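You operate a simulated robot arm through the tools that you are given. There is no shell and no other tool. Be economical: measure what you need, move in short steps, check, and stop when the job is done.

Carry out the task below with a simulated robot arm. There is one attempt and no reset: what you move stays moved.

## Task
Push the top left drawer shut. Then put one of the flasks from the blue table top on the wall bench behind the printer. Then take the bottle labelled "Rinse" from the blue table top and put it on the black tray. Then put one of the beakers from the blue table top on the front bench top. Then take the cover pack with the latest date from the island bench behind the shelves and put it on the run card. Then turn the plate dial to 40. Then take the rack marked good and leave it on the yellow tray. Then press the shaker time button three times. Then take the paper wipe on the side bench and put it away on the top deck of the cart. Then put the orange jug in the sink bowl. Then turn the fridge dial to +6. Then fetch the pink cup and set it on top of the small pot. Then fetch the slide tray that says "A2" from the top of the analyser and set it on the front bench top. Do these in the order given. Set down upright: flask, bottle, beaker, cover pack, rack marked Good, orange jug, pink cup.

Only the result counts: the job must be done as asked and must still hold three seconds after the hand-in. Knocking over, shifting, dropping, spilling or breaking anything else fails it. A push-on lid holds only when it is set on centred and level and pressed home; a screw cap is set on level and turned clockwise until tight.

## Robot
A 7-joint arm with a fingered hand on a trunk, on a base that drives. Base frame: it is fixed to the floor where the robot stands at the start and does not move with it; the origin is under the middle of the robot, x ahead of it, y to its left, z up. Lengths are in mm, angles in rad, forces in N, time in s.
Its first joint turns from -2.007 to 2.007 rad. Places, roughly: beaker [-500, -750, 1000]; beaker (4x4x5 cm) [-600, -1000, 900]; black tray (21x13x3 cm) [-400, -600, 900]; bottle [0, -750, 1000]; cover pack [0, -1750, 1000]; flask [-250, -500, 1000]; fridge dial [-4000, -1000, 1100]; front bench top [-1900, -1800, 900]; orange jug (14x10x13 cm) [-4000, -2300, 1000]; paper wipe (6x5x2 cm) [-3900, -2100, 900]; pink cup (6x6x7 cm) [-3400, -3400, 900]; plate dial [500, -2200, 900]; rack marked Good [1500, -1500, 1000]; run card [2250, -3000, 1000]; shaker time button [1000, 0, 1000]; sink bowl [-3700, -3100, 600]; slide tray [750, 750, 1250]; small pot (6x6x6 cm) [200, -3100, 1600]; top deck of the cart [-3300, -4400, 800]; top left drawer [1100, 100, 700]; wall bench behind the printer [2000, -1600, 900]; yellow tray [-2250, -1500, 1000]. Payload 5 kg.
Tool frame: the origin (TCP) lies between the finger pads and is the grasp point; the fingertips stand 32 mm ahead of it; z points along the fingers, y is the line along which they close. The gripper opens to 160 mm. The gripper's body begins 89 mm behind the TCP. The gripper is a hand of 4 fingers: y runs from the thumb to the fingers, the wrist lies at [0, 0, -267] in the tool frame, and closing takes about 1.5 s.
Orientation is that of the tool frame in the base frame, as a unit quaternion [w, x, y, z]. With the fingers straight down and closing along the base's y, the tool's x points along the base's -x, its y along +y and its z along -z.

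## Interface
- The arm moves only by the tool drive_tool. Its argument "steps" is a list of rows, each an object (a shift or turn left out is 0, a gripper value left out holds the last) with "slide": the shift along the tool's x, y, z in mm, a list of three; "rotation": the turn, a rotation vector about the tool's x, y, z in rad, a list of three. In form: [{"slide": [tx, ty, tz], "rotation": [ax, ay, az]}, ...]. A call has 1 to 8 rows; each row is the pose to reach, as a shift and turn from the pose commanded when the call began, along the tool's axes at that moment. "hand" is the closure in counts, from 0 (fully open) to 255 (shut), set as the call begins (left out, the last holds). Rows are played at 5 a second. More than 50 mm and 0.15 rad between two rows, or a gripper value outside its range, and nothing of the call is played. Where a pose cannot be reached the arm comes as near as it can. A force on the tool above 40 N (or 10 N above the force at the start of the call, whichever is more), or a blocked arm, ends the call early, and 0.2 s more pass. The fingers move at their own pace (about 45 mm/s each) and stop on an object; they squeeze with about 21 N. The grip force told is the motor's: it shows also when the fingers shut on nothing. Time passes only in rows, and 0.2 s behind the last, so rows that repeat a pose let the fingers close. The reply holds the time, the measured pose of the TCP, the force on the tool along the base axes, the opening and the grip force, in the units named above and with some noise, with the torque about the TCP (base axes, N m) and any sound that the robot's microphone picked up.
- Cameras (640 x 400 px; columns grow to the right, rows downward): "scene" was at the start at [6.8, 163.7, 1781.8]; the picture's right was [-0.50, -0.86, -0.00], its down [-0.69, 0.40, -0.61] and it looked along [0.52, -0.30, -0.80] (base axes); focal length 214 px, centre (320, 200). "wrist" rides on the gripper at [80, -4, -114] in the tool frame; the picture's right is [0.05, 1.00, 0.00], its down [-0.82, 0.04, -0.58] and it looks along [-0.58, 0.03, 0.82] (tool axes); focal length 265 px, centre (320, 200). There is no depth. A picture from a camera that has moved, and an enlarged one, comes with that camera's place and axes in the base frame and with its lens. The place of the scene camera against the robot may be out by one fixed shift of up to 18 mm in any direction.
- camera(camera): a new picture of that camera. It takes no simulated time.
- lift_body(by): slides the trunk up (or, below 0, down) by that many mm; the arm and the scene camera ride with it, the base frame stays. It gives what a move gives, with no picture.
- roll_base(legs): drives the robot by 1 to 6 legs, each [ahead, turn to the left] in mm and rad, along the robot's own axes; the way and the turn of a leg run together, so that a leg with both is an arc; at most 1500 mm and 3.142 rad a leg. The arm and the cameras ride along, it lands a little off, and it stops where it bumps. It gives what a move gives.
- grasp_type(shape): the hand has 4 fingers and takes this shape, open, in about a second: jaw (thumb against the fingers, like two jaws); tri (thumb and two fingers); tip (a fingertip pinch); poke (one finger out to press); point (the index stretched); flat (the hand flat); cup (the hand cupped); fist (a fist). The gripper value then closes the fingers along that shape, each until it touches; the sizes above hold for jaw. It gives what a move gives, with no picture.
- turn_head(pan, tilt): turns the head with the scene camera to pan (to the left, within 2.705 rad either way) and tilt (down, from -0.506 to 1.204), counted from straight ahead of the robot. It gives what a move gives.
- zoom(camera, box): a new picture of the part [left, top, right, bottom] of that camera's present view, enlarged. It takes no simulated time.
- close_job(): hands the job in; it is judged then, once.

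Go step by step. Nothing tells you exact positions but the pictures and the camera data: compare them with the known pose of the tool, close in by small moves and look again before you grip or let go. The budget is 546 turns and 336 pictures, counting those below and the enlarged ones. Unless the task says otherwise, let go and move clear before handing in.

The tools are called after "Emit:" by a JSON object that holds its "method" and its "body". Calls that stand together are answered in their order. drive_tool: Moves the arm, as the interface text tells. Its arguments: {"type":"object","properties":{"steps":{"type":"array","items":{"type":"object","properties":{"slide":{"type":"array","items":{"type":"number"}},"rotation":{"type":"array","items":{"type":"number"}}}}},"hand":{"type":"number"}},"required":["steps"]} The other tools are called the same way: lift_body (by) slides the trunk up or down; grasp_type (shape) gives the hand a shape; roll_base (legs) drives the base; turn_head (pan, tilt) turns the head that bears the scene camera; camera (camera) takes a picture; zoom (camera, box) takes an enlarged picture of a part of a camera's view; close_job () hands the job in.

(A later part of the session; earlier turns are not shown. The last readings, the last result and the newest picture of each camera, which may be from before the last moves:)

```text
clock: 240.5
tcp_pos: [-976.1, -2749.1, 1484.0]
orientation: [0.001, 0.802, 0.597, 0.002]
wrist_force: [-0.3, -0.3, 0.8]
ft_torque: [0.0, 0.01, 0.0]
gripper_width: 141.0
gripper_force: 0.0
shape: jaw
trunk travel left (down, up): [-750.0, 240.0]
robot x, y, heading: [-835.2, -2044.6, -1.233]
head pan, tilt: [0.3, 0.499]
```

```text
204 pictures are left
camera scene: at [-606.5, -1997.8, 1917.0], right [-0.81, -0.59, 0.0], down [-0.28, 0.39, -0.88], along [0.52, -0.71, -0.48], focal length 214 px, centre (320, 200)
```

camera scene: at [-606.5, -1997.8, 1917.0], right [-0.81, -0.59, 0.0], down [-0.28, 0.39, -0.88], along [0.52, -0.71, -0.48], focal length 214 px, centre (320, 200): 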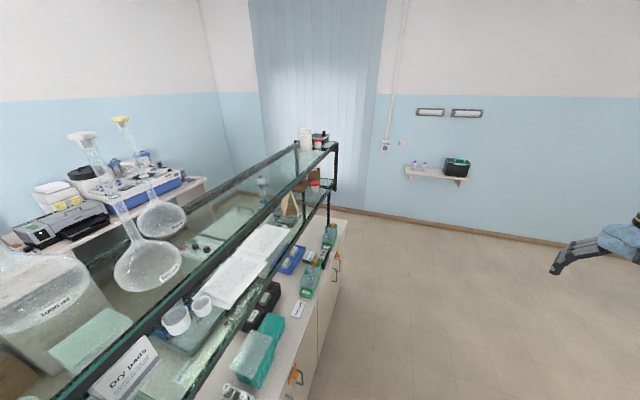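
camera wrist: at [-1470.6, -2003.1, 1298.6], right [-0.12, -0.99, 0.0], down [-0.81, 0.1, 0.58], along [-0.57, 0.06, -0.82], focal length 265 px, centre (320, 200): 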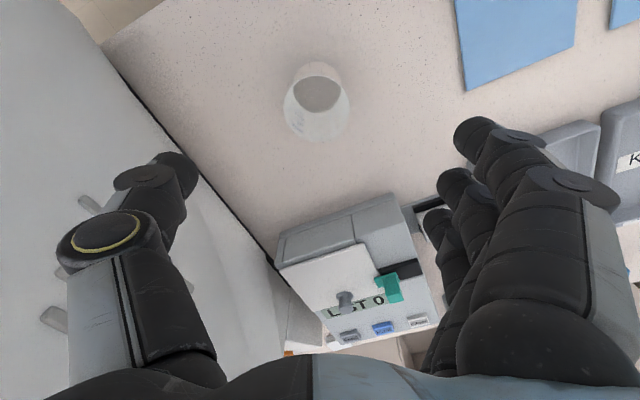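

The way around the far end is clear; the island ends near y=-3335. Retracting the arm and driving round.

Emit:
{"method": "drive_tool", "body": {"steps": [{"slide": [42, 0, 0]}, {"slide": [84, 0, 0]}, {"slide": [126, 0, 0]}, {"slide": [160, 0, 0]}]}}

Emit:
{"method": "roll_base", "body": {"legs": [[1500, 0], [430, 0], [0, 1.458], [820, 0], [817, 0]]}}

Emit:
{"method": "turn_head", "body": {"pan": 0.0, "tilt": 0.6}}

Emit:
{"method": "camera", "body": {"camera": "scene"}}

```text
clock: 241.5
tcp_pos: [-928.7, -2595.5, 1484.1]
orientation: [0.001, 0.803, 0.596, 0.001]
wrist_force: [0.0, 1.4, 0.3]
ft_torque: [0.0, 0.01, -0.02]
gripper_width: 140.8
gripper_force: 0.0
shape: jaw
trunk travel left (down, up): [-750.0, 240.0]
robot x, y, heading: [-836.1, -2043.5, -1.238]
head pan, tilt: [0.3, 0.499]
```

```text
clock: 262.9
tcp_pos: [1927.6, -3832.9, 1484.2]
orientation: [-0.001, 0.233, 0.972, 0.002]
wrist_force: [0.1, 0.2, 0.3]
ft_torque: [-0.01, 0.03, 0.03]
gripper_width: 140.9
gripper_force: 0.0
shape: jaw
trunk travel left (down, up): [-750.0, 240.0]
robot x, y, heading: [1404.9, -3641.3, 0.157]
head pan, tilt: [0.3, 0.499]
```

```text
clock: 263.7
tcp_pos: [1928.0, -3833.3, 1484.8]
orientation: [0.001, 0.234, 0.972, 0.001]
wrist_force: [-0.4, 0.5, 0.2]
ft_torque: [0.02, -0.01, 0.0]
gripper_width: 141.0
gripper_force: 0.0
shape: jaw
trunk travel left (down, up): [-750.0, 240.0]
robot x, y, heading: [1402.2, -3643.7, 0.151]
head pan, tilt: [0.0, 0.6]
```

```text
203 pictures are left
camera scene: at [1402.5, -3439.1, 1908.0], right [0.15, -0.99, 0.0], down [-0.56, -0.09, -0.83], along [0.82, 0.13, -0.56], focal length 214 px, centre (320, 200)
```

scene: 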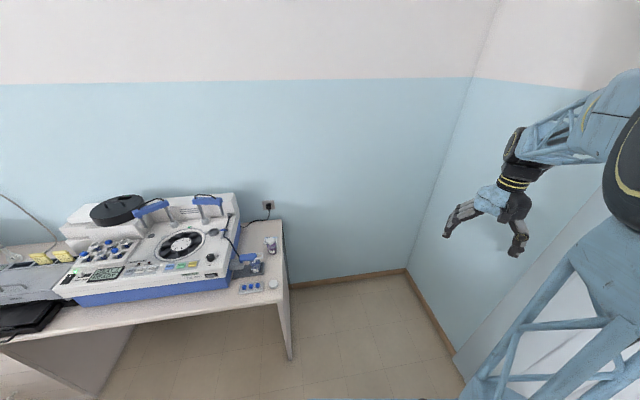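

Emit:
{"method": "zoom", "body": {"camera": "scene", "box": [40, 180, 300, 340]}}

```text
2.46 times, centred on (170, 260) of scene
camera zoom: at [1402.5, -3439.1, 1908.0], right [0.15, -0.99, 0.0], down [-0.56, -0.09, -0.83], along [0.82, 0.13, -0.56], focal length 528 px, centre (689, 52)
```

zoom: 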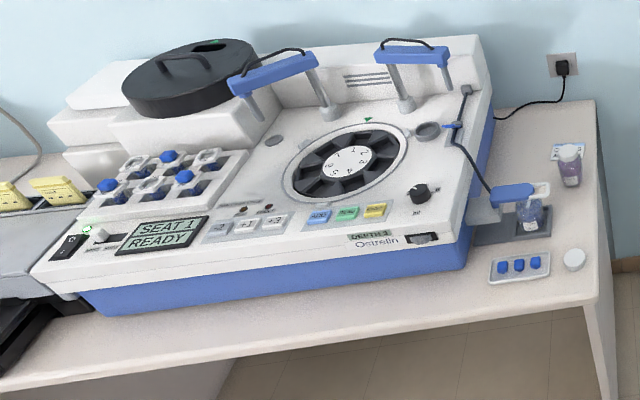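

Emit:
{"method": "zoom", "body": {"camera": "scene", "box": [220, 200, 300, 310]}}

Emit:
{"method": "zoom", "body": {"camera": "scene", "box": [60, 180, 180, 300]}}

```text
3.64 times, centred on (260, 255) of scene
camera zoom: at [1402.5, -3439.1, 1908.0], right [0.15, -0.99, 0.0], down [-0.56, -0.09, -0.83], along [0.82, 0.13, -0.56], focal length 780 px, centre (538, 0)
```

zoom: 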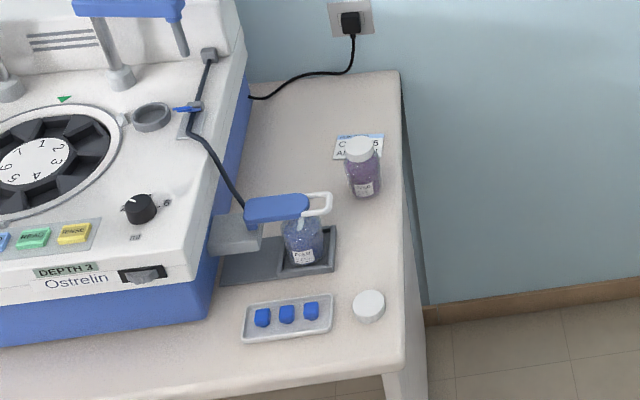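

```text
3.33 times, centred on (120, 240) of scene
camera zoom: at [1402.5, -3439.1, 1908.0], right [0.15, -0.99, 0.0], down [-0.56, -0.09, -0.83], along [0.82, 0.13, -0.56], focal length 715 px, centre (987, 67)
```

zoom: 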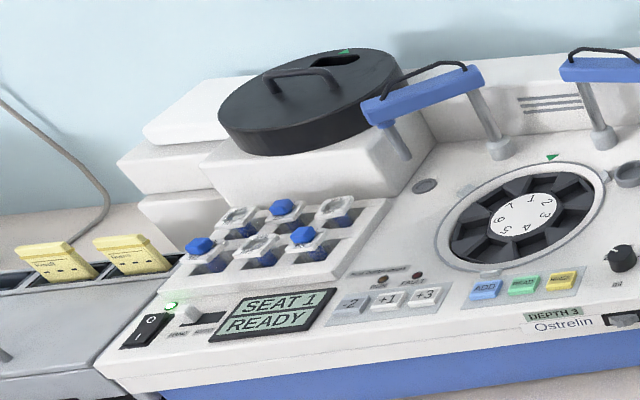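

The run card seems to be the small card behind the vial at the bench end, near (2370, -2950). Now on to the cover packs, up the aisle.

Emit:
{"method": "roll_base", "body": {"legs": [[0, 1.679], [1100, 0], [1055, 0], [0, 0.95]]}}

Emit:
{"method": "turn_head", "body": {"pan": 0.2, "tilt": 0.75}}

Emit:
{"method": "camera", "body": {"camera": "scene"}}

```text
clock: 281.3
tcp_pos: [409.5, -1153.3, 1484.4]
orientation: [0.001, 0.889, -0.459, 0.0]
wrist_force: [0.5, -0.1, 0.0]
ft_torque: [0.0, -0.03, -0.04]
gripper_width: 140.9
gripper_force: 0.0
shape: jaw
trunk travel left (down, up): [-750.0, 240.0]
robot x, y, heading: [785.2, -1562.8, 2.815]
head pan, tilt: [0.0, 0.6]
```

```text
clock: 282.0
tcp_pos: [411.1, -1153.1, 1483.9]
orientation: [0.002, 0.889, -0.458, -0.001]
wrist_force: [-0.7, -0.6, -0.8]
ft_torque: [-0.01, -0.04, 0.01]
gripper_width: 140.7
gripper_force: 0.1
shape: jaw
trunk travel left (down, up): [-750.0, 240.0]
robot x, y, heading: [790.8, -1564.3, 2.821]
head pan, tilt: [0.201, 0.75]
```

```text
199 pictures are left
camera scene: at [700.1, -1767.9, 1895.2], right [0.13, 0.99, 0.0], down [0.68, -0.09, -0.73], along [-0.73, 0.09, -0.68], focal length 214 px, centre (320, 200)
```

scene: 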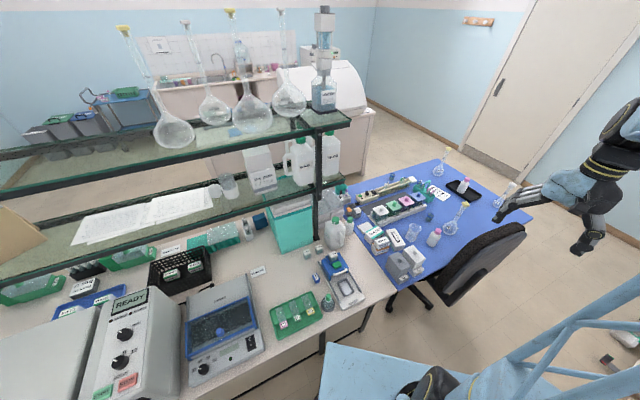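

Emit:
{"method": "zoom", "body": {"camera": "scene", "box": [280, 215, 380, 315]}}

Emit:
{"method": "zoom", "body": {"camera": "scene", "box": [298, 238, 338, 278]}}

```text
4.00 times, centred on (330, 265) of scene
camera zoom: at [700.1, -1767.9, 1895.2], right [0.13, 0.99, 0.0], down [0.68, -0.09, -0.73], along [-0.73, 0.09, -0.68], focal length 858 px, centre (280, -60)
```

zoom: 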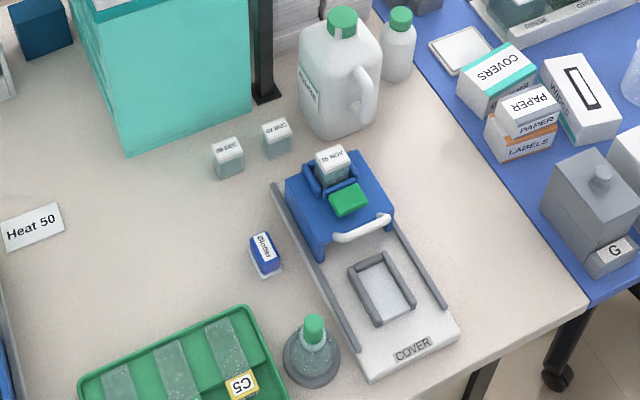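

```text
10.00 times, centred on (318, 258) of scene
camera zoom: at [700.1, -1767.9, 1895.2], right [0.13, 0.99, 0.0], down [0.68, -0.09, -0.73], along [-0.73, 0.09, -0.68], focal length 2145 px, centre (340, -380)
```

zoom: 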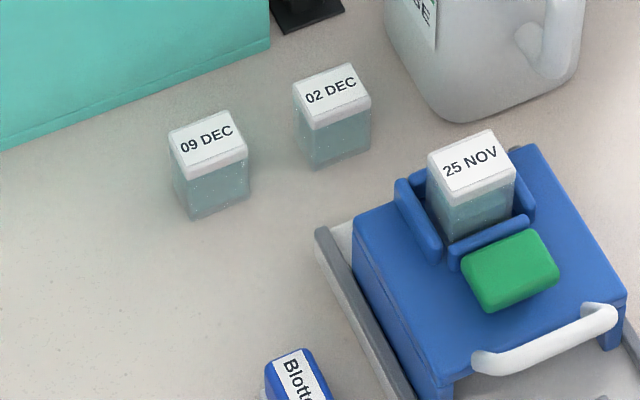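

Dates read 09 DEC, 02 DEC and 25 NOV: 09 DEC is the latest, at about (57, -1760). I'll lower the trunk and bring the hand round to the aisle side of it, with fingers set to close along the island.

Emit:
{"method": "lift_body", "body": {"by": -300}}

Emit:
{"method": "drive_tool", "body": {"steps": [{"slide": [28, 27, 0], "rotation": [0, 0, -0.091]}, {"slide": [56, 54, 0], "rotation": [0, 0, -0.182]}, {"slide": [84, 81, 0], "rotation": [0, 0, -0.273]}, {"slide": [111, 108, 0], "rotation": [0, 0, -0.364]}, {"slide": [139, 135, 0], "rotation": [0, 0, -0.455]}, {"slide": [167, 162, 0], "rotation": [0, 0, -0.546]}, {"slide": [195, 189, 0], "rotation": [0, 0, -0.637]}]}}

Emit:
{"method": "drive_tool", "body": {"steps": [{"slide": [6.6, 38, 0], "rotation": [0, 0, -0.091]}, {"slide": [13, 77, 0], "rotation": [0, 0, -0.182]}, {"slide": [20, 115, 0], "rotation": [0, 0, -0.273]}, {"slide": [26, 153, 0], "rotation": [0, 0, -0.364]}, {"slide": [33, 191, 0], "rotation": [0, 0, -0.455]}, {"slide": [40, 230, 0], "rotation": [0, 0, -0.546]}, {"slide": [46, 268, 0], "rotation": [0, 0, -0.637]}], "hand": 150}}

Emit:
{"method": "camera", "body": {"camera": "wrist"}}

Emit:
{"method": "camera", "body": {"camera": "scene"}}

```text
clock: 285.0
tcp_pos: [409.9, -1153.9, 1183.9]
orientation: [0.001, 0.889, -0.457, -0.001]
wrist_force: [-0.5, 0.4, 0.0]
ft_torque: [-0.02, -0.02, 0.02]
gripper_width: 140.9
gripper_force: 0.0
shape: jaw
trunk travel left (down, up): [-450.0, 540.0]
robot x, y, heading: [789.3, -1565.4, 2.817]
head pan, tilt: [0.201, 0.75]
```

```text
clock: 286.6
tcp_pos: [369.3, -1423.0, 1185.7]
orientation: [0.001, 0.988, -0.156, -0.001]
wrist_force: [-0.2, -0.3, -0.2]
ft_torque: [-0.01, -0.01, -0.01]
gripper_width: 141.0
gripper_force: 0.1
shape: jaw
trunk travel left (down, up): [-450.0, 540.0]
robot x, y, heading: [786.7, -1562.4, 2.82]
head pan, tilt: [0.201, 0.75]
```

```text
clock: 288.2
tcp_pos: [329.0, -1691.1, 1186.6]
orientation: [0.0, 0.987, 0.16, 0.0]
wrist_force: [0.8, 0.2, 0.0]
ft_torque: [0.03, 0.02, 0.02]
gripper_width: 66.5
gripper_force: 0.1
shape: jaw
trunk travel left (down, up): [-450.0, 540.0]
robot x, y, heading: [788.6, -1565.7, 2.814]
head pan, tilt: [0.201, 0.75]
```

```text
196 pictures are left
camera wrist: at [403.9, -1661.9, 1300.5], right [0.37, -0.93, 0.0], down [-0.76, -0.3, 0.58], along [-0.54, -0.21, -0.81], focal length 265 px, centre (320, 200)
```

wrist: 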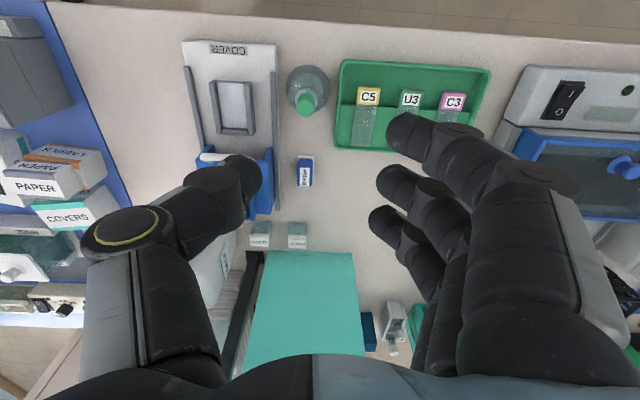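

```text
195 pictures are left
camera scene: at [699.8, -1768.7, 1595.0], right [0.12, 0.99, 0.0], down [0.68, -0.08, -0.73], along [-0.73, 0.09, -0.68], focal length 214 px, centre (320, 200)
```

scene: 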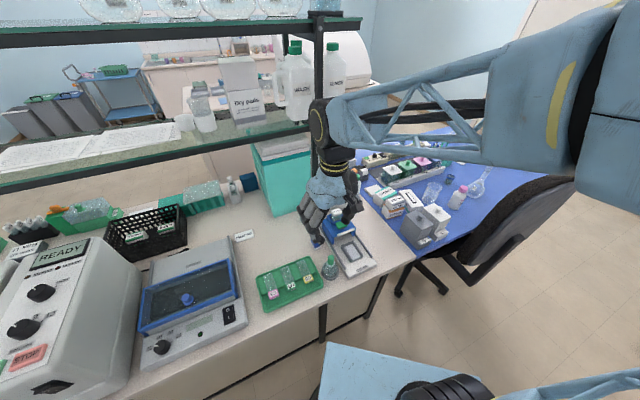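

Both packs are in view: 09 DEC at about (59, -1750). Moving over it, still high, to refine.

Emit:
{"method": "drive_tool", "body": {"steps": [{"slide": [-46, -5, 0]}, {"slide": [-92, -9, 0]}, {"slide": [-138, -14, 0]}, {"slide": [-184, -18, 0]}, {"slide": [-230, -23, 20]}, {"slide": [-266, -26, 50]}, {"slide": [-266, -26, 90]}]}}

Emit:
{"method": "camera", "body": {"camera": "wrist"}}

Emit:
{"method": "zoom", "body": {"camera": "scene", "box": [260, 120, 400, 260]}}

```text
refused: row 5 steps farther than a row can; nothing moved
```

```text
194 pictures are left
camera wrist: at [403.9, -1661.9, 1300.5], right [0.37, -0.93, 0.0], down [-0.76, -0.3, 0.58], along [-0.54, -0.21, -0.81], focal length 265 px, centre (320, 200)
```

wrist: 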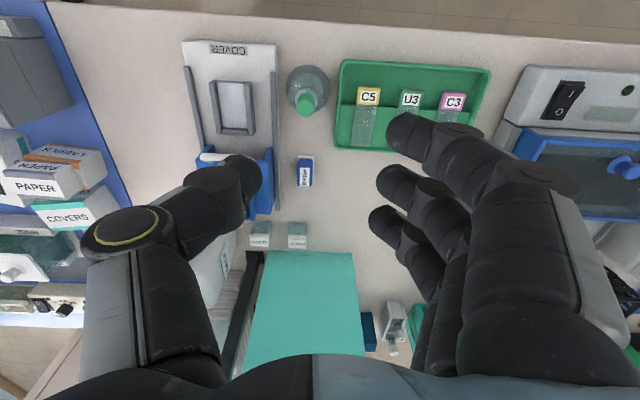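

```text
2.86 times, centred on (330, 190) of scene
camera zoom: at [699.8, -1768.7, 1595.0], right [0.12, 0.99, 0.0], down [0.68, -0.08, -0.73], along [-0.73, 0.09, -0.68], focal length 613 px, centre (291, 229)
```

zoom: 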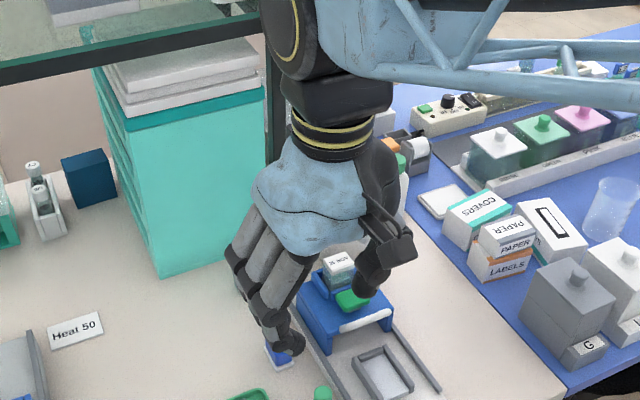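

Emit:
{"method": "drive_tool", "body": {"steps": [{"slide": [-45, -5, 0]}, {"slide": [-90, -9, 0]}, {"slide": [-134, -14, 0]}, {"slide": [-178, -18, 0]}, {"slide": [-222, -23, 0]}, {"slide": [-264, -27, 0]}, {"slide": [-264, -27, 45]}]}}

Emit:
{"method": "camera", "body": {"camera": "wrist"}}

Emit:
{"method": "zoom", "body": {"camera": "scene", "box": [260, 100, 400, 240]}}

```text
clock: 289.8
tcp_pos: [70.4, -1751.7, 1139.5]
orientation: [0.002, 0.987, 0.16, -0.001]
wrist_force: [0.3, -0.5, -0.4]
ft_torque: [-0.02, 0.01, 0.0]
gripper_width: 66.6
gripper_force: 0.0
shape: jaw
trunk travel left (down, up): [-450.0, 540.0]
robot x, y, heading: [784.5, -1567.9, 2.816]
head pan, tilt: [0.201, 0.75]
```

```text
192 pictures are left
camera wrist: at [146.5, -1722.1, 1253.7], right [0.37, -0.93, 0.0], down [-0.76, -0.3, 0.58], along [-0.54, -0.21, -0.81], focal length 265 px, centre (320, 200)
```

wrist: 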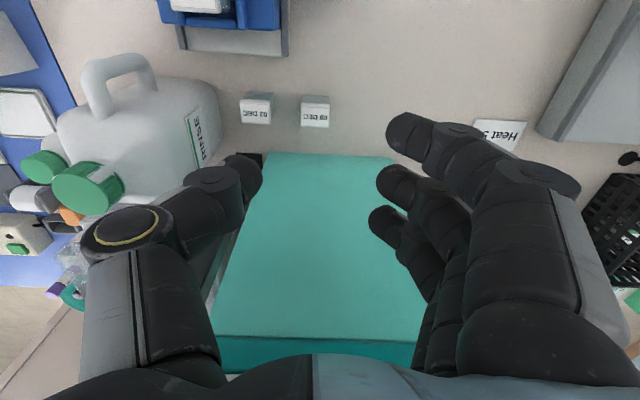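

```text
2.86 times, centred on (330, 170) of scene
camera zoom: at [699.4, -1768.4, 1595.1], right [0.12, 0.99, 0.0], down [0.68, -0.08, -0.73], along [-0.73, 0.09, -0.68], focal length 613 px, centre (291, 286)
```

zoom: 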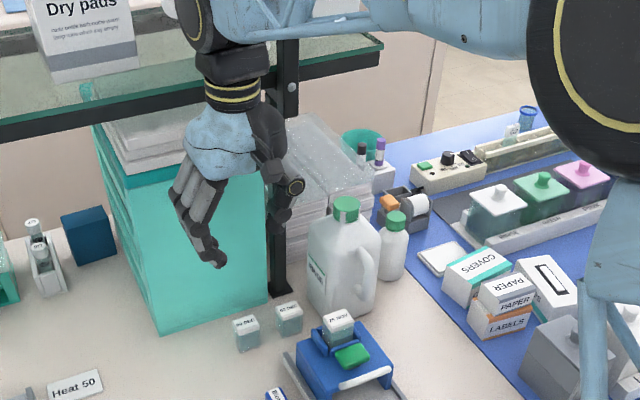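

The jug, the tub and the neighbouring pack leave no room for the bulging thumb. I'll try a single-finger shape to slide the 09 DEC pack away along the island first; checking its geometry.

Emit:
{"method": "grasp_type", "body": {"shape": "poke"}}

Emit:
{"method": "camera", "body": {"camera": "wrist"}}

Emit:
{"method": "zoom", "body": {"camera": "scene", "box": [260, 100, 400, 240]}}

```text
clock: 290.7
tcp_pos: [72.2, -1751.4, 1140.9]
orientation: [0.001, 0.987, 0.16, -0.001]
wrist_force: [-0.8, 0.2, -0.4]
ft_torque: [-0.02, -0.01, -0.01]
gripper_width: 0.0
gripper_force: 0.0
shape: poke
trunk travel left (down, up): [-450.0, 540.0]
robot x, y, heading: [787.0, -1564.1, 2.816]
head pan, tilt: [0.201, 0.75]
```

```text
190 pictures are left
camera wrist: at [147.2, -1722.1, 1254.2], right [0.37, -0.93, 0.0], down [-0.76, -0.3, 0.58], along [-0.54, -0.21, -0.81], focal length 265 px, centre (320, 200)
```

wrist: 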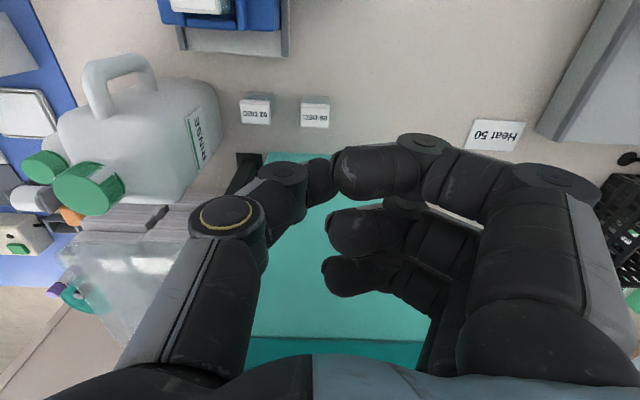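

```text
2.86 times, centred on (330, 170) of scene
camera zoom: at [699.9, -1768.3, 1595.1], right [0.12, 0.99, 0.0], down [0.68, -0.08, -0.73], along [-0.73, 0.09, -0.68], focal length 613 px, centre (291, 286)
```

zoom: 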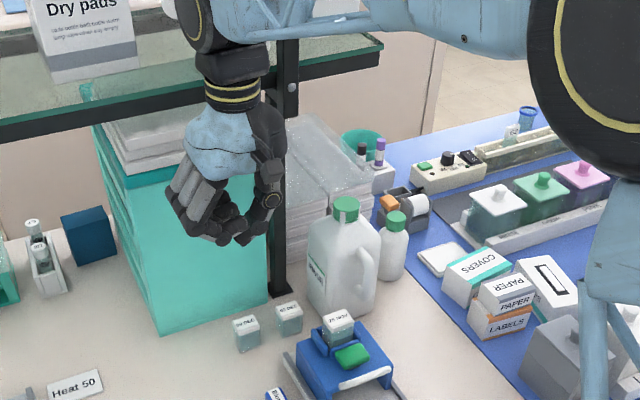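

Emit:
{"method": "grasp_type", "body": {"shape": "point"}}

Emit:
{"method": "camera", "body": {"camera": "wrist"}}

Emit:
{"method": "zoom", "body": {"camera": "scene", "box": [260, 100, 400, 240]}}

```text
clock: 291.6
tcp_pos: [72.0, -1751.3, 1139.7]
orientation: [0.002, 0.987, 0.16, -0.002]
wrist_force: [-0.1, -1.0, 0.3]
ft_torque: [0.04, 0.02, 0.0]
gripper_width: 152.1
gripper_force: 0.2
shape: point
trunk travel left (down, up): [-450.0, 540.0]
robot x, y, heading: [787.5, -1566.7, 2.814]
head pan, tilt: [0.201, 0.75]
```

```text
188 pictures are left
camera wrist: at [147.3, -1722.1, 1254.2], right [0.37, -0.93, 0.0], down [-0.76, -0.3, 0.58], along [-0.54, -0.21, -0.81], focal length 265 px, centre (320, 200)
```

wrist: 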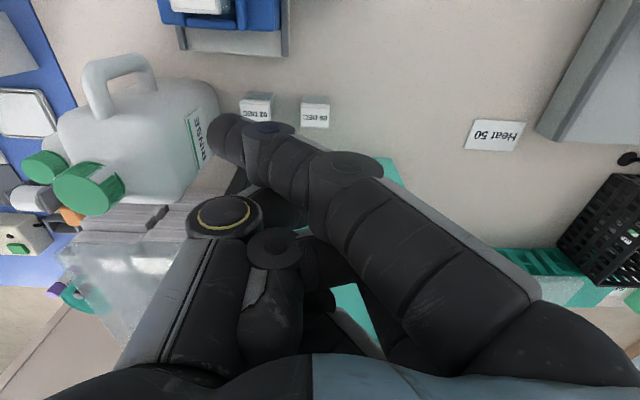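

```text
2.86 times, centred on (330, 170) of scene
camera zoom: at [699.9, -1768.3, 1595.1], right [0.12, 0.99, 0.0], down [0.68, -0.08, -0.73], along [-0.73, 0.09, -0.68], focal length 613 px, centre (291, 286)
```

zoom: 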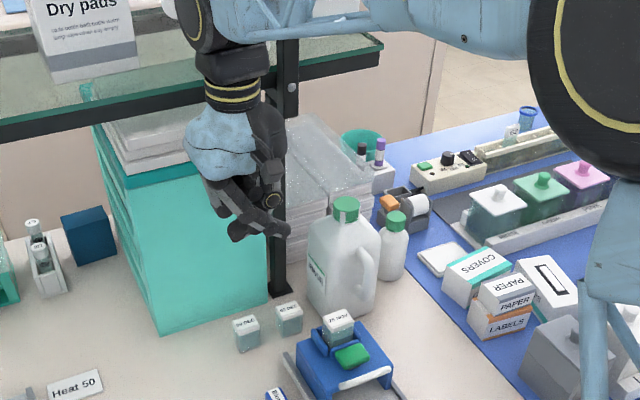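

Emit:
{"method": "grasp_type", "body": {"shape": "tip"}}

Emit:
{"method": "drive_tool", "body": {"steps": [{"slide": [0, 0, 0]}, {"slide": [0, 0, 0]}, {"slide": [0, 0, 0]}], "hand": 140}}

Emit:
{"method": "camera", "body": {"camera": "wrist"}}

Emit:
{"method": "zoom", "body": {"camera": "scene", "box": [260, 100, 400, 240]}}

```text
clock: 292.5
tcp_pos: [73.3, -1750.4, 1140.5]
orientation: [0.002, 0.987, 0.161, -0.001]
wrist_force: [0.8, -0.4, -0.3]
ft_torque: [0.02, -0.01, -0.01]
gripper_width: 159.7
gripper_force: 0.0
shape: tip
trunk travel left (down, up): [-450.0, 540.0]
robot x, y, heading: [787.1, -1566.3, 2.816]
head pan, tilt: [0.201, 0.75]
```

```text
clock: 293.3
tcp_pos: [72.9, -1751.9, 1139.0]
orientation: [0.001, 0.987, 0.161, -0.002]
wrist_force: [-0.6, 0.0, 0.1]
ft_torque: [-0.02, -0.02, -0.01]
gripper_width: 90.4
gripper_force: 0.1
shape: tip
trunk travel left (down, up): [-450.0, 540.0]
robot x, y, heading: [785.8, -1563.2, 2.819]
head pan, tilt: [0.201, 0.75]
```

```text
186 pictures are left
camera wrist: at [147.3, -1722.1, 1253.9], right [0.37, -0.93, 0.0], down [-0.76, -0.3, 0.58], along [-0.54, -0.21, -0.81], focal length 265 px, centre (320, 200)
```

wrist: 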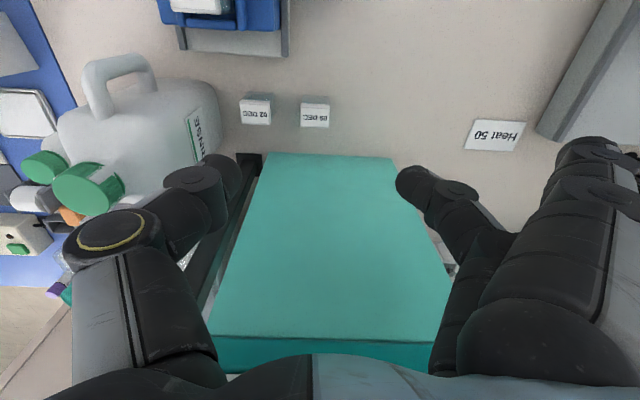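

```text
2.86 times, centred on (330, 170) of scene
camera zoom: at [699.9, -1768.3, 1595.1], right [0.12, 0.99, 0.0], down [0.68, -0.08, -0.73], along [-0.73, 0.09, -0.68], focal length 613 px, centre (291, 286)
```

zoom: 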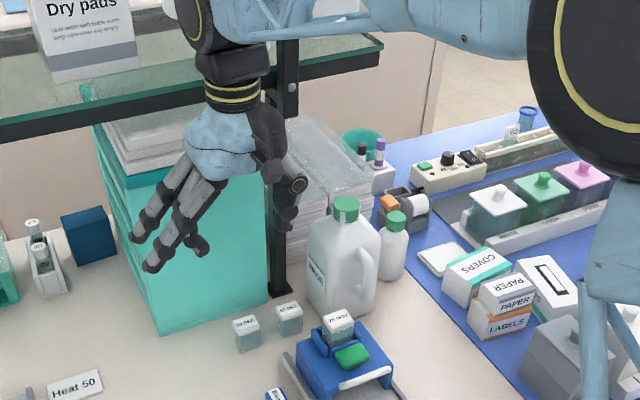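

None of those shapes helps. On a closer estimate the jug, tub and shelf do clear the jaw hand if I grip only the upper part of the pack, so I'll go back to the jaw and come down carefully.

Emit:
{"method": "grasp_type", "body": {"shape": "jaw"}}

Emit:
{"method": "drive_tool", "body": {"steps": [{"slide": [-10, 0, 30]}, {"slide": [-10, 0, 60]}, {"slide": [-10, 0, 90]}, {"slide": [-10, 0, 120]}], "hand": 157}}

Emit:
{"method": "camera", "body": {"camera": "wrist"}}

Emit:
{"method": "zoom", "body": {"camera": "scene", "box": [270, 130, 370, 230]}}

```text
clock: 294.2
tcp_pos: [72.9, -1750.9, 1139.3]
orientation: [0.001, 0.987, 0.16, -0.001]
wrist_force: [0.4, -0.6, 0.9]
ft_torque: [-0.03, 0.0, -0.02]
gripper_width: 160.1
gripper_force: 0.0
shape: jaw
trunk travel left (down, up): [-450.0, 540.0]
robot x, y, heading: [785.8, -1563.8, 2.815]
head pan, tilt: [0.201, 0.75]
```

```text
clock: 295.2
tcp_pos: [60.8, -1754.1, 1019.5]
orientation: [0.001, 0.987, 0.16, 0.0]
wrist_force: [-0.3, 0.1, -0.1]
ft_torque: [0.05, -0.04, 0.0]
gripper_width: 72.4
gripper_force: 0.0
shape: jaw
trunk travel left (down, up): [-450.0, 540.0]
robot x, y, heading: [787.5, -1564.5, 2.813]
head pan, tilt: [0.201, 0.75]
```

```text
184 pictures are left
camera wrist: at [136.2, -1724.7, 1134.0], right [0.37, -0.93, 0.0], down [-0.76, -0.3, 0.58], along [-0.54, -0.21, -0.82], focal length 265 px, centre (320, 200)
```

wrist: 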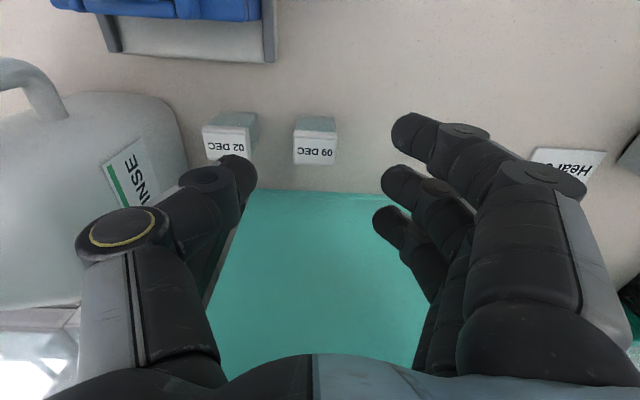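

```text
4.00 times, centred on (320, 180) of scene
camera zoom: at [699.5, -1768.5, 1595.0], right [0.12, 0.99, 0.0], down [0.68, -0.08, -0.73], along [-0.73, 0.09, -0.68], focal length 858 px, centre (320, 280)
```

zoom: 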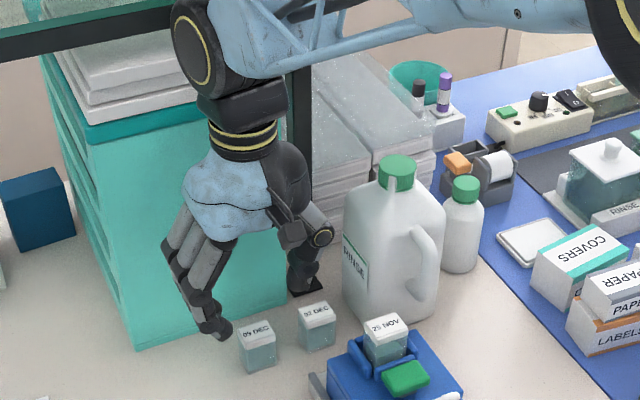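

Refined: pack centre (48, -1754), top at about 929. Narrowing the opening to about 58 mm and aligning, still above.

Emit:
{"method": "drive_tool", "body": {"steps": [{"slide": [-6, -3, 0]}, {"slide": [-12, -6, 10]}, {"slide": [-12, -6, 28]}], "hand": 163}}

Emit:
{"method": "camera", "body": {"camera": "wrist"}}

Emit:
{"method": "zoom", "body": {"camera": "scene", "box": [280, 180, 350, 230]}}

```text
clock: 296.0
tcp_pos: [49.0, -1751.3, 992.5]
orientation: [0.001, 0.987, 0.161, -0.001]
wrist_force: [-0.5, -0.6, 0.6]
ft_torque: [-0.01, 0.0, 0.03]
gripper_width: 58.8
gripper_force: 0.1
shape: jaw
trunk travel left (down, up): [-450.0, 540.0]
robot x, y, heading: [789.1, -1562.9, 2.818]
head pan, tilt: [0.201, 0.75]
```

```text
182 pictures are left
camera wrist: at [124.0, -1721.9, 1107.3], right [0.36, -0.93, 0.0], down [-0.76, -0.3, 0.58], along [-0.54, -0.21, -0.81], focal length 265 px, centre (320, 200)
```

wrist: 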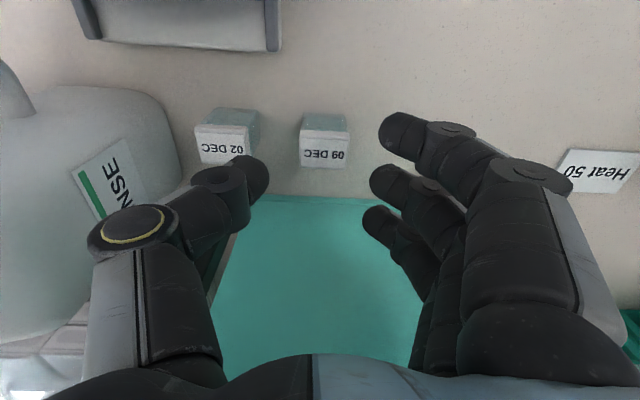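

```text
8.00 times, centred on (315, 205) of scene
camera zoom: at [699.8, -1768.4, 1595.1], right [0.12, 0.99, 0.0], down [0.68, -0.08, -0.73], along [-0.73, 0.09, -0.68], focal length 1716 px, centre (360, 160)
```

zoom: 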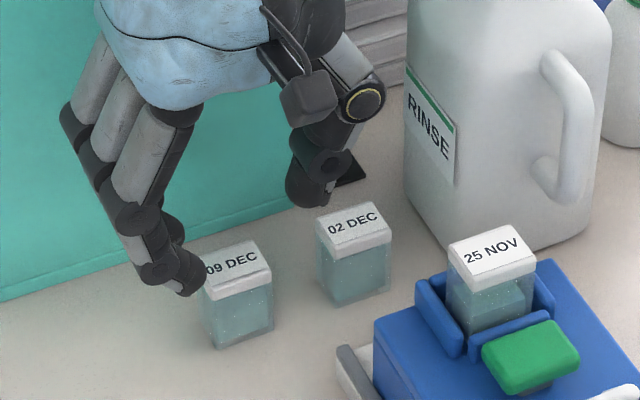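

Emit:
{"method": "drive_tool", "body": {"steps": [{"slide": [0, 4, 0]}, {"slide": [0, 4, 0]}, {"slide": [0, 4, 15]}, {"slide": [0, 4, 30]}], "hand": 176}}

Emit:
{"method": "camera", "body": {"camera": "wrist"}}

Emit:
{"method": "zoom", "body": {"camera": "scene", "box": [280, 180, 350, 230]}}

```text
clock: 297.0
tcp_pos: [50.9, -1755.1, 962.5]
orientation: [0.0, 0.987, 0.161, -0.001]
wrist_force: [0.4, -0.6, -0.8]
ft_torque: [-0.04, 0.02, -0.01]
gripper_width: 50.0
gripper_force: 0.1
shape: jaw
trunk travel left (down, up): [-450.0, 540.0]
robot x, y, heading: [787.8, -1566.9, 2.819]
head pan, tilt: [0.201, 0.75]
```

```text
180 pictures are left
camera wrist: at [124.8, -1725.2, 1075.8], right [0.37, -0.93, 0.0], down [-0.76, -0.3, 0.58], along [-0.54, -0.21, -0.81], focal length 265 px, centre (320, 200)
```

wrist: 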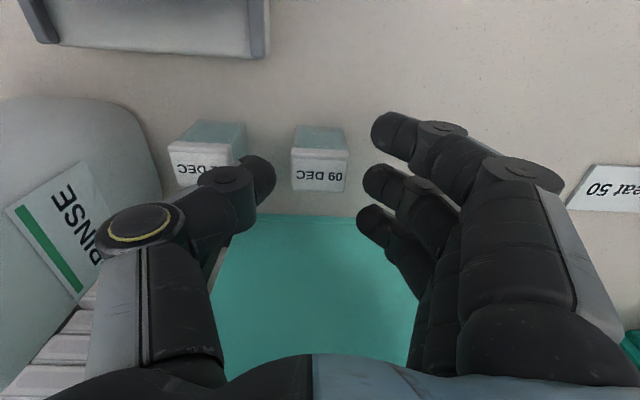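

```text
8.00 times, centred on (315, 205) of scene
camera zoom: at [699.6, -1768.5, 1595.0], right [0.12, 0.99, 0.0], down [0.68, -0.08, -0.73], along [-0.73, 0.09, -0.68], focal length 1716 px, centre (360, 160)
```

zoom: 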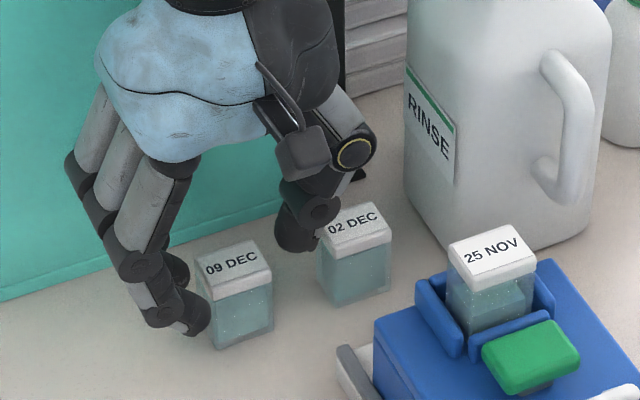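

Emit:
{"method": "drive_tool", "body": {"steps": [{"slide": [-1, 5, 0]}, {"slide": [-1, 5, 7]}, {"slide": [-1, 5, 14]}, {"slide": [-1, 5, 20]}]}}

Emit:
{"method": "camera", "body": {"camera": "wrist"}}

Emit:
{"method": "zoom", "body": {"camera": "scene", "box": [280, 180, 350, 230]}}

```text
clock: 298.0
tcp_pos: [50.9, -1759.4, 943.8]
orientation: [0.002, 0.987, 0.161, -0.002]
wrist_force: [0.4, -0.4, -0.4]
ft_torque: [0.0, 0.0, -0.02]
gripper_width: 49.9
gripper_force: 0.1
shape: jaw
trunk travel left (down, up): [-450.0, 540.0]
robot x, y, heading: [788.2, -1566.3, 2.813]
head pan, tilt: [0.201, 0.75]
```

```text
178 pictures are left
camera wrist: at [125.2, -1730.4, 1057.1], right [0.37, -0.93, 0.0], down [-0.76, -0.3, 0.58], along [-0.54, -0.21, -0.81], focal length 265 px, centre (320, 200)
```

wrist: 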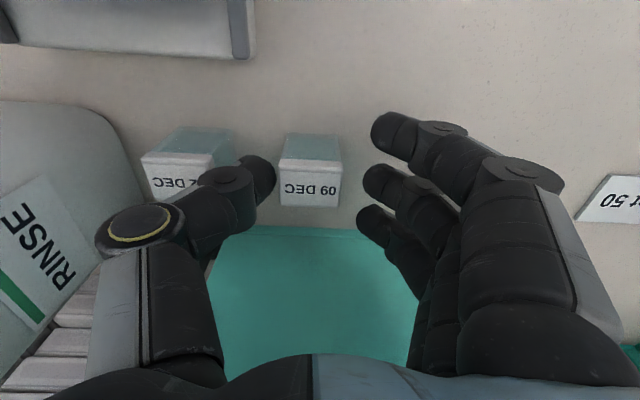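

```text
8.00 times, centred on (315, 205) of scene
camera zoom: at [699.9, -1768.4, 1595.1], right [0.12, 0.99, 0.0], down [0.68, -0.08, -0.73], along [-0.73, 0.09, -0.68], focal length 1716 px, centre (360, 160)
```

zoom: 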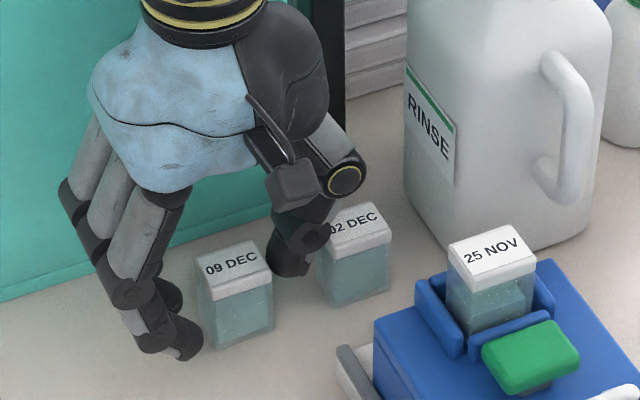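

Emit:
{"method": "drive_tool", "body": {"steps": [{"slide": [-2, -1, 5]}, {"slide": [-2, -1, 5]}, {"slide": [-2, -1, 5]}, {"slide": [-2, -1, 5]}], "hand": 230}}

Emit:
{"method": "camera", "body": {"camera": "wrist"}}

Emit:
{"method": "zoom", "body": {"camera": "scene", "box": [280, 180, 350, 230]}}

```text
clock: 299.0
tcp_pos: [47.8, -1759.0, 938.2]
orientation: [0.001, 0.987, 0.161, -0.001]
wrist_force: [-0.6, 1.2, 2.7]
ft_torque: [-0.02, 0.04, 0.0]
gripper_width: 14.1
gripper_force: 17.1
shape: jaw
trunk travel left (down, up): [-450.0, 540.0]
robot x, y, heading: [789.9, -1567.2, 2.813]
head pan, tilt: [0.201, 0.75]
```

```text
176 pictures are left
camera wrist: at [123.0, -1730.0, 1052.2], right [0.37, -0.93, 0.0], down [-0.76, -0.3, 0.58], along [-0.54, -0.21, -0.81], focal length 265 px, centre (320, 200)
```

wrist: 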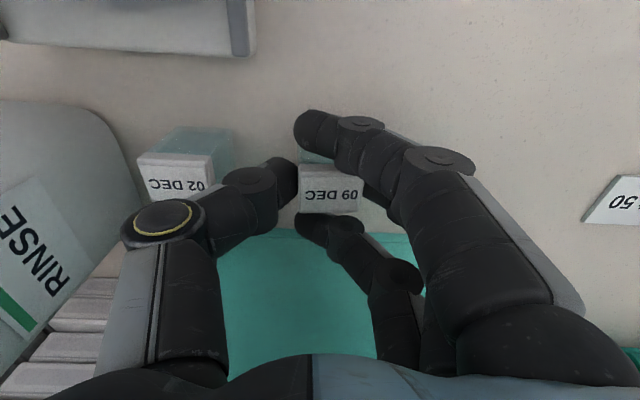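

```text
8.00 times, centred on (315, 205) of scene
camera zoom: at [700.0, -1768.2, 1595.1], right [0.12, 0.99, 0.0], down [0.68, -0.08, -0.73], along [-0.73, 0.09, -0.68], focal length 1716 px, centre (360, 160)
```

zoom: 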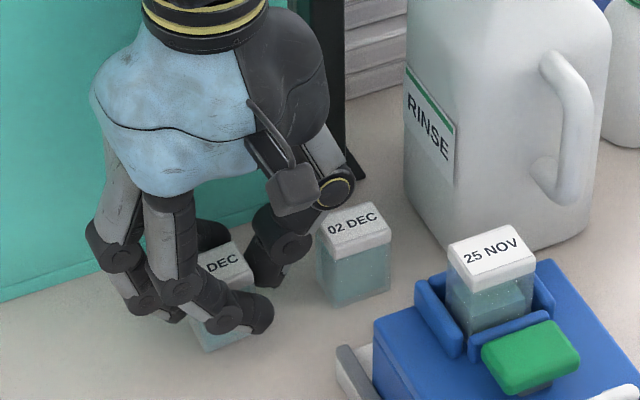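

Gripped between thumb and middle finger, with the others caging it. Closing firmly and lifting slowly.

Emit:
{"method": "drive_tool", "body": {"steps": [{"slide": [0, 0, 0]}, {"slide": [0, 0, 0]}, {"slide": [0, 0, -6]}, {"slide": [0, 0, -12]}, {"slide": [0, 0, -25]}], "hand": 255}}

Emit:
{"method": "camera", "body": {"camera": "wrist"}}

Emit:
{"method": "zoom", "body": {"camera": "scene", "box": [280, 170, 350, 230]}}

```text
clock: 300.2
tcp_pos: [48.2, -1758.3, 963.1]
orientation: [0.001, 0.987, 0.16, -0.001]
wrist_force: [0.4, 0.4, -0.1]
ft_torque: [0.0, 0.0, -0.01]
gripper_width: 12.8
gripper_force: 21.3
shape: jaw
trunk travel left (down, up): [-450.0, 540.0]
robot x, y, heading: [787.5, -1563.8, 2.814]
head pan, tilt: [0.201, 0.75]
```

```text
174 pictures are left
camera wrist: at [123.0, -1729.7, 1076.6], right [0.37, -0.93, 0.0], down [-0.76, -0.3, 0.58], along [-0.54, -0.21, -0.81], focal length 265 px, centre (320, 200)
```

wrist: 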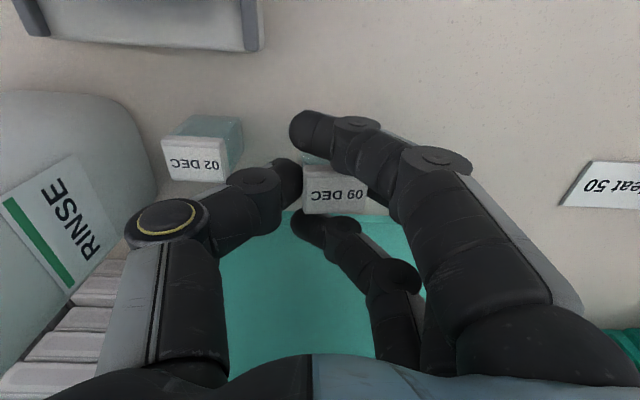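

```text
6.67 times, centred on (315, 200) of scene
camera zoom: at [699.9, -1768.3, 1595.1], right [0.12, 0.99, 0.0], down [0.68, -0.08, -0.73], along [-0.73, 0.09, -0.68], focal length 1430 px, centre (353, 200)
```

zoom: 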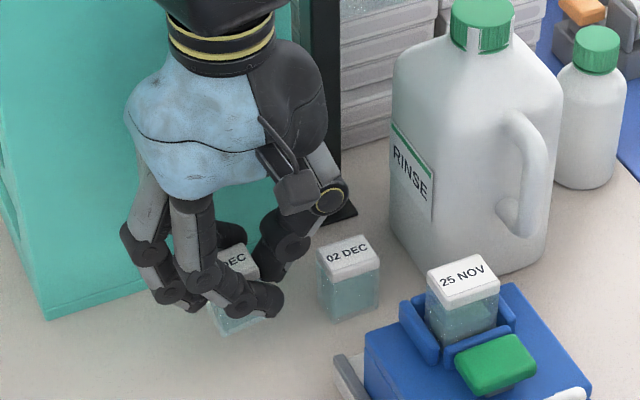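

It comes up upright. Rising and backing out toward the aisle.

Emit:
{"method": "drive_tool", "body": {"steps": [{"slide": [5, 0, -35]}, {"slide": [12, 0, -75]}, {"slide": [20, 0, -115]}, {"slide": [25, 0, -155]}, {"slide": [30, 0, -195]}, {"slide": [70, 0, -205]}, {"slide": [115, 0, -205]}, {"slide": [160, 0, -205]}]}}

Emit:
{"method": "drive_tool", "body": {"steps": [{"slide": [45, 0, 0]}, {"slide": [90, 0, 0]}, {"slide": [130, 10, 0]}]}}

Emit:
{"method": "lift_body", "body": {"by": 300}}

Emit:
{"method": "camera", "body": {"camera": "wrist"}}

```text
clock: 302.0
tcp_pos: [203.2, -1707.8, 1168.2]
orientation: [0.001, 0.987, 0.161, -0.002]
wrist_force: [0.3, 0.6, 0.0]
ft_torque: [0.05, 0.02, -0.02]
gripper_width: 12.8
gripper_force: 21.2
shape: jaw
trunk travel left (down, up): [-450.0, 540.0]
robot x, y, heading: [790.2, -1567.5, 2.818]
head pan, tilt: [0.201, 0.75]
```

```text
clock: 302.8
tcp_pos: [329.3, -1674.7, 1166.9]
orientation: [0.001, 0.987, 0.161, -0.001]
wrist_force: [0.1, -0.8, -0.4]
ft_torque: [-0.02, 0.0, 0.0]
gripper_width: 12.9
gripper_force: 20.9
shape: jaw
trunk travel left (down, up): [-450.0, 540.0]
robot x, y, heading: [787.0, -1563.0, 2.812]
head pan, tilt: [0.201, 0.75]
```

```text
clock: 305.8
tcp_pos: [328.3, -1675.7, 1467.2]
orientation: [0.001, 0.987, 0.16, -0.001]
wrist_force: [0.1, 0.1, -0.9]
ft_torque: [-0.02, 0.02, -0.01]
gripper_width: 12.8
gripper_force: 20.7
shape: jaw
trunk travel left (down, up): [-750.0, 240.0]
robot x, y, heading: [788.1, -1564.4, 2.815]
head pan, tilt: [0.201, 0.75]
```

```text
172 pictures are left
camera wrist: at [402.7, -1646.1, 1580.9], right [0.37, -0.93, 0.0], down [-0.76, -0.3, 0.58], along [-0.54, -0.21, -0.81], focal length 265 px, centre (320, 200)
```

wrist: 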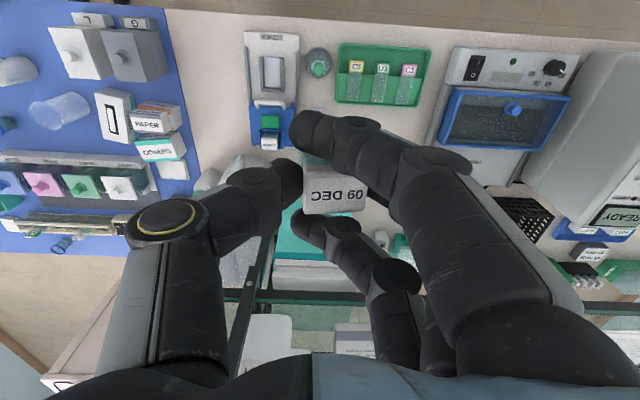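

The pack is secure. Driving back down the aisle and round to the bench end by the run card.

Emit:
{"method": "roll_base", "body": {"legs": [[0, 2.185], [1114, 0], [1114, 0]]}}

Emit:
{"method": "camera", "body": {"camera": "wrist"}}

```text
clock: 322.4
tcp_pos: [1740.8, -4066.8, 1467.3]
orientation: [0.001, 0.332, 0.943, 0.001]
wrist_force: [0.3, -0.2, -0.3]
ft_torque: [0.0, 0.02, 0.0]
gripper_width: 12.6
gripper_force: 21.0
shape: jaw
trunk travel left (down, up): [-750.0, 240.0]
robot x, y, heading: [1400.2, -3736.4, -1.322]
head pan, tilt: [0.201, 0.75]
```

```text
171 pictures are left
camera wrist: at [1674.6, -4019.4, 1580.8], right [0.58, 0.81, 0.0], down [0.66, -0.48, 0.58], along [0.47, -0.34, -0.81], focal length 265 px, centre (320, 200)
```

wrist: 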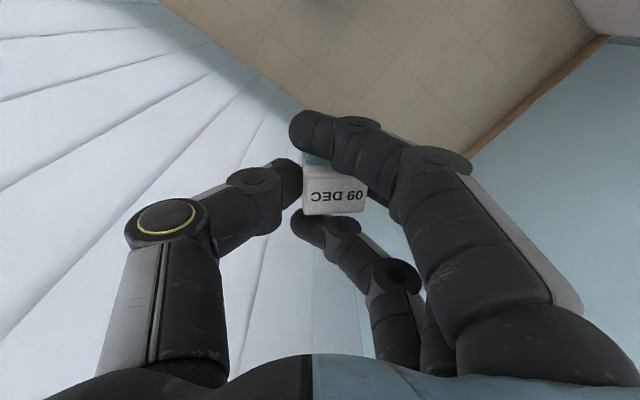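

Emit:
{"method": "roll_base", "body": {"legs": [[0, 1.59], [778, 0], [0, 0.9]]}}

Emit:
{"method": "turn_head", "body": {"pan": -0.1, "tilt": 0.9}}

Emit:
{"method": "camera", "body": {"camera": "scene"}}

Emit:
{"method": "zoom", "body": {"camera": "scene", "box": [240, 100, 440, 240]}}

```text
clock: 333.2
tcp_pos: [2072.3, -3056.0, 1466.4]
orientation: [0.0, 0.795, -0.607, -0.002]
wrist_force: [0.1, 0.3, 0.2]
ft_torque: [0.01, -0.04, -0.03]
gripper_width: 12.9
gripper_force: 20.7
shape: jaw
trunk travel left (down, up): [-750.0, 240.0]
robot x, y, heading: [2153.9, -3522.6, 1.192]
head pan, tilt: [0.201, 0.75]
```

```text
clock: 334.0
tcp_pos: [2072.2, -3054.8, 1467.5]
orientation: [-0.001, 0.794, -0.607, -0.002]
wrist_force: [0.4, 0.5, -0.2]
ft_torque: [0.02, 0.0, -0.01]
gripper_width: 12.8
gripper_force: 21.2
shape: jaw
trunk travel left (down, up): [-750.0, 240.0]
robot x, y, heading: [2154.9, -3515.6, 1.194]
head pan, tilt: [-0.099, 0.901]
```

```text
170 pictures are left
camera scene: at [1983.5, -3435.4, 1883.2], right [0.89, -0.46, 0.0], down [-0.36, -0.69, -0.62], along [0.29, 0.55, -0.78], focal length 214 px, centre (320, 200)
```

scene: 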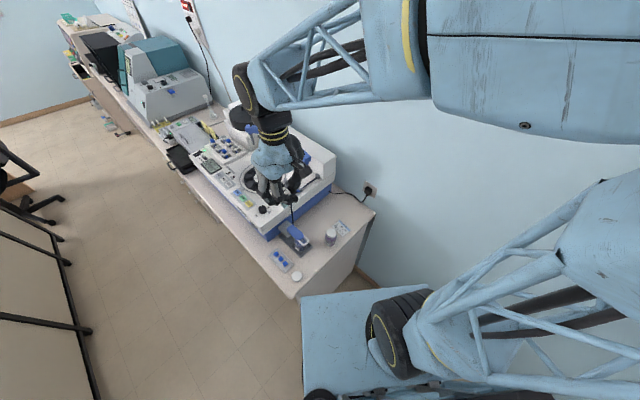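

```text
2.86 times, centred on (340, 170) of scene
camera zoom: at [1983.5, -3435.4, 1883.2], right [0.89, -0.46, 0.0], down [-0.36, -0.69, -0.62], along [0.29, 0.55, -0.78], focal length 613 px, centre (263, 286)
```

zoom: 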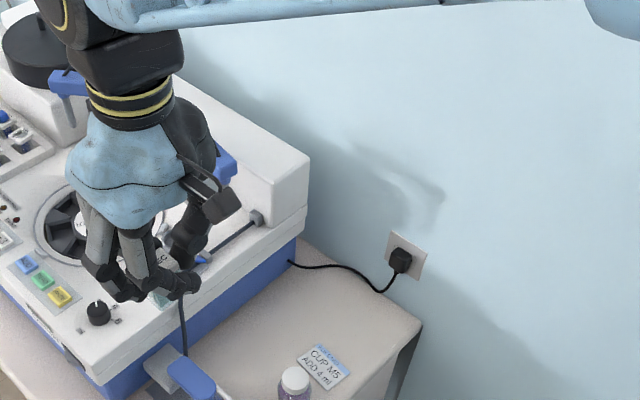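

Emit:
{"method": "zoom", "body": {"camera": "scene", "box": [315, 205, 375, 255]}}

```text
8.00 times, centred on (345, 230) of scene
camera zoom: at [1983.5, -3435.4, 1883.2], right [0.89, -0.46, 0.0], down [-0.36, -0.69, -0.62], along [0.29, 0.55, -0.78], focal length 1716 px, centre (120, -40)
```

zoom: 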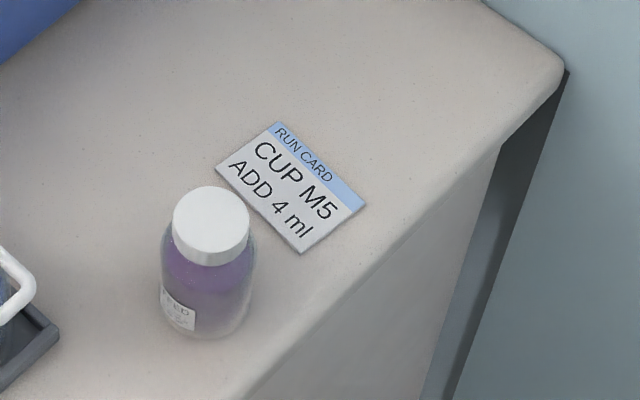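

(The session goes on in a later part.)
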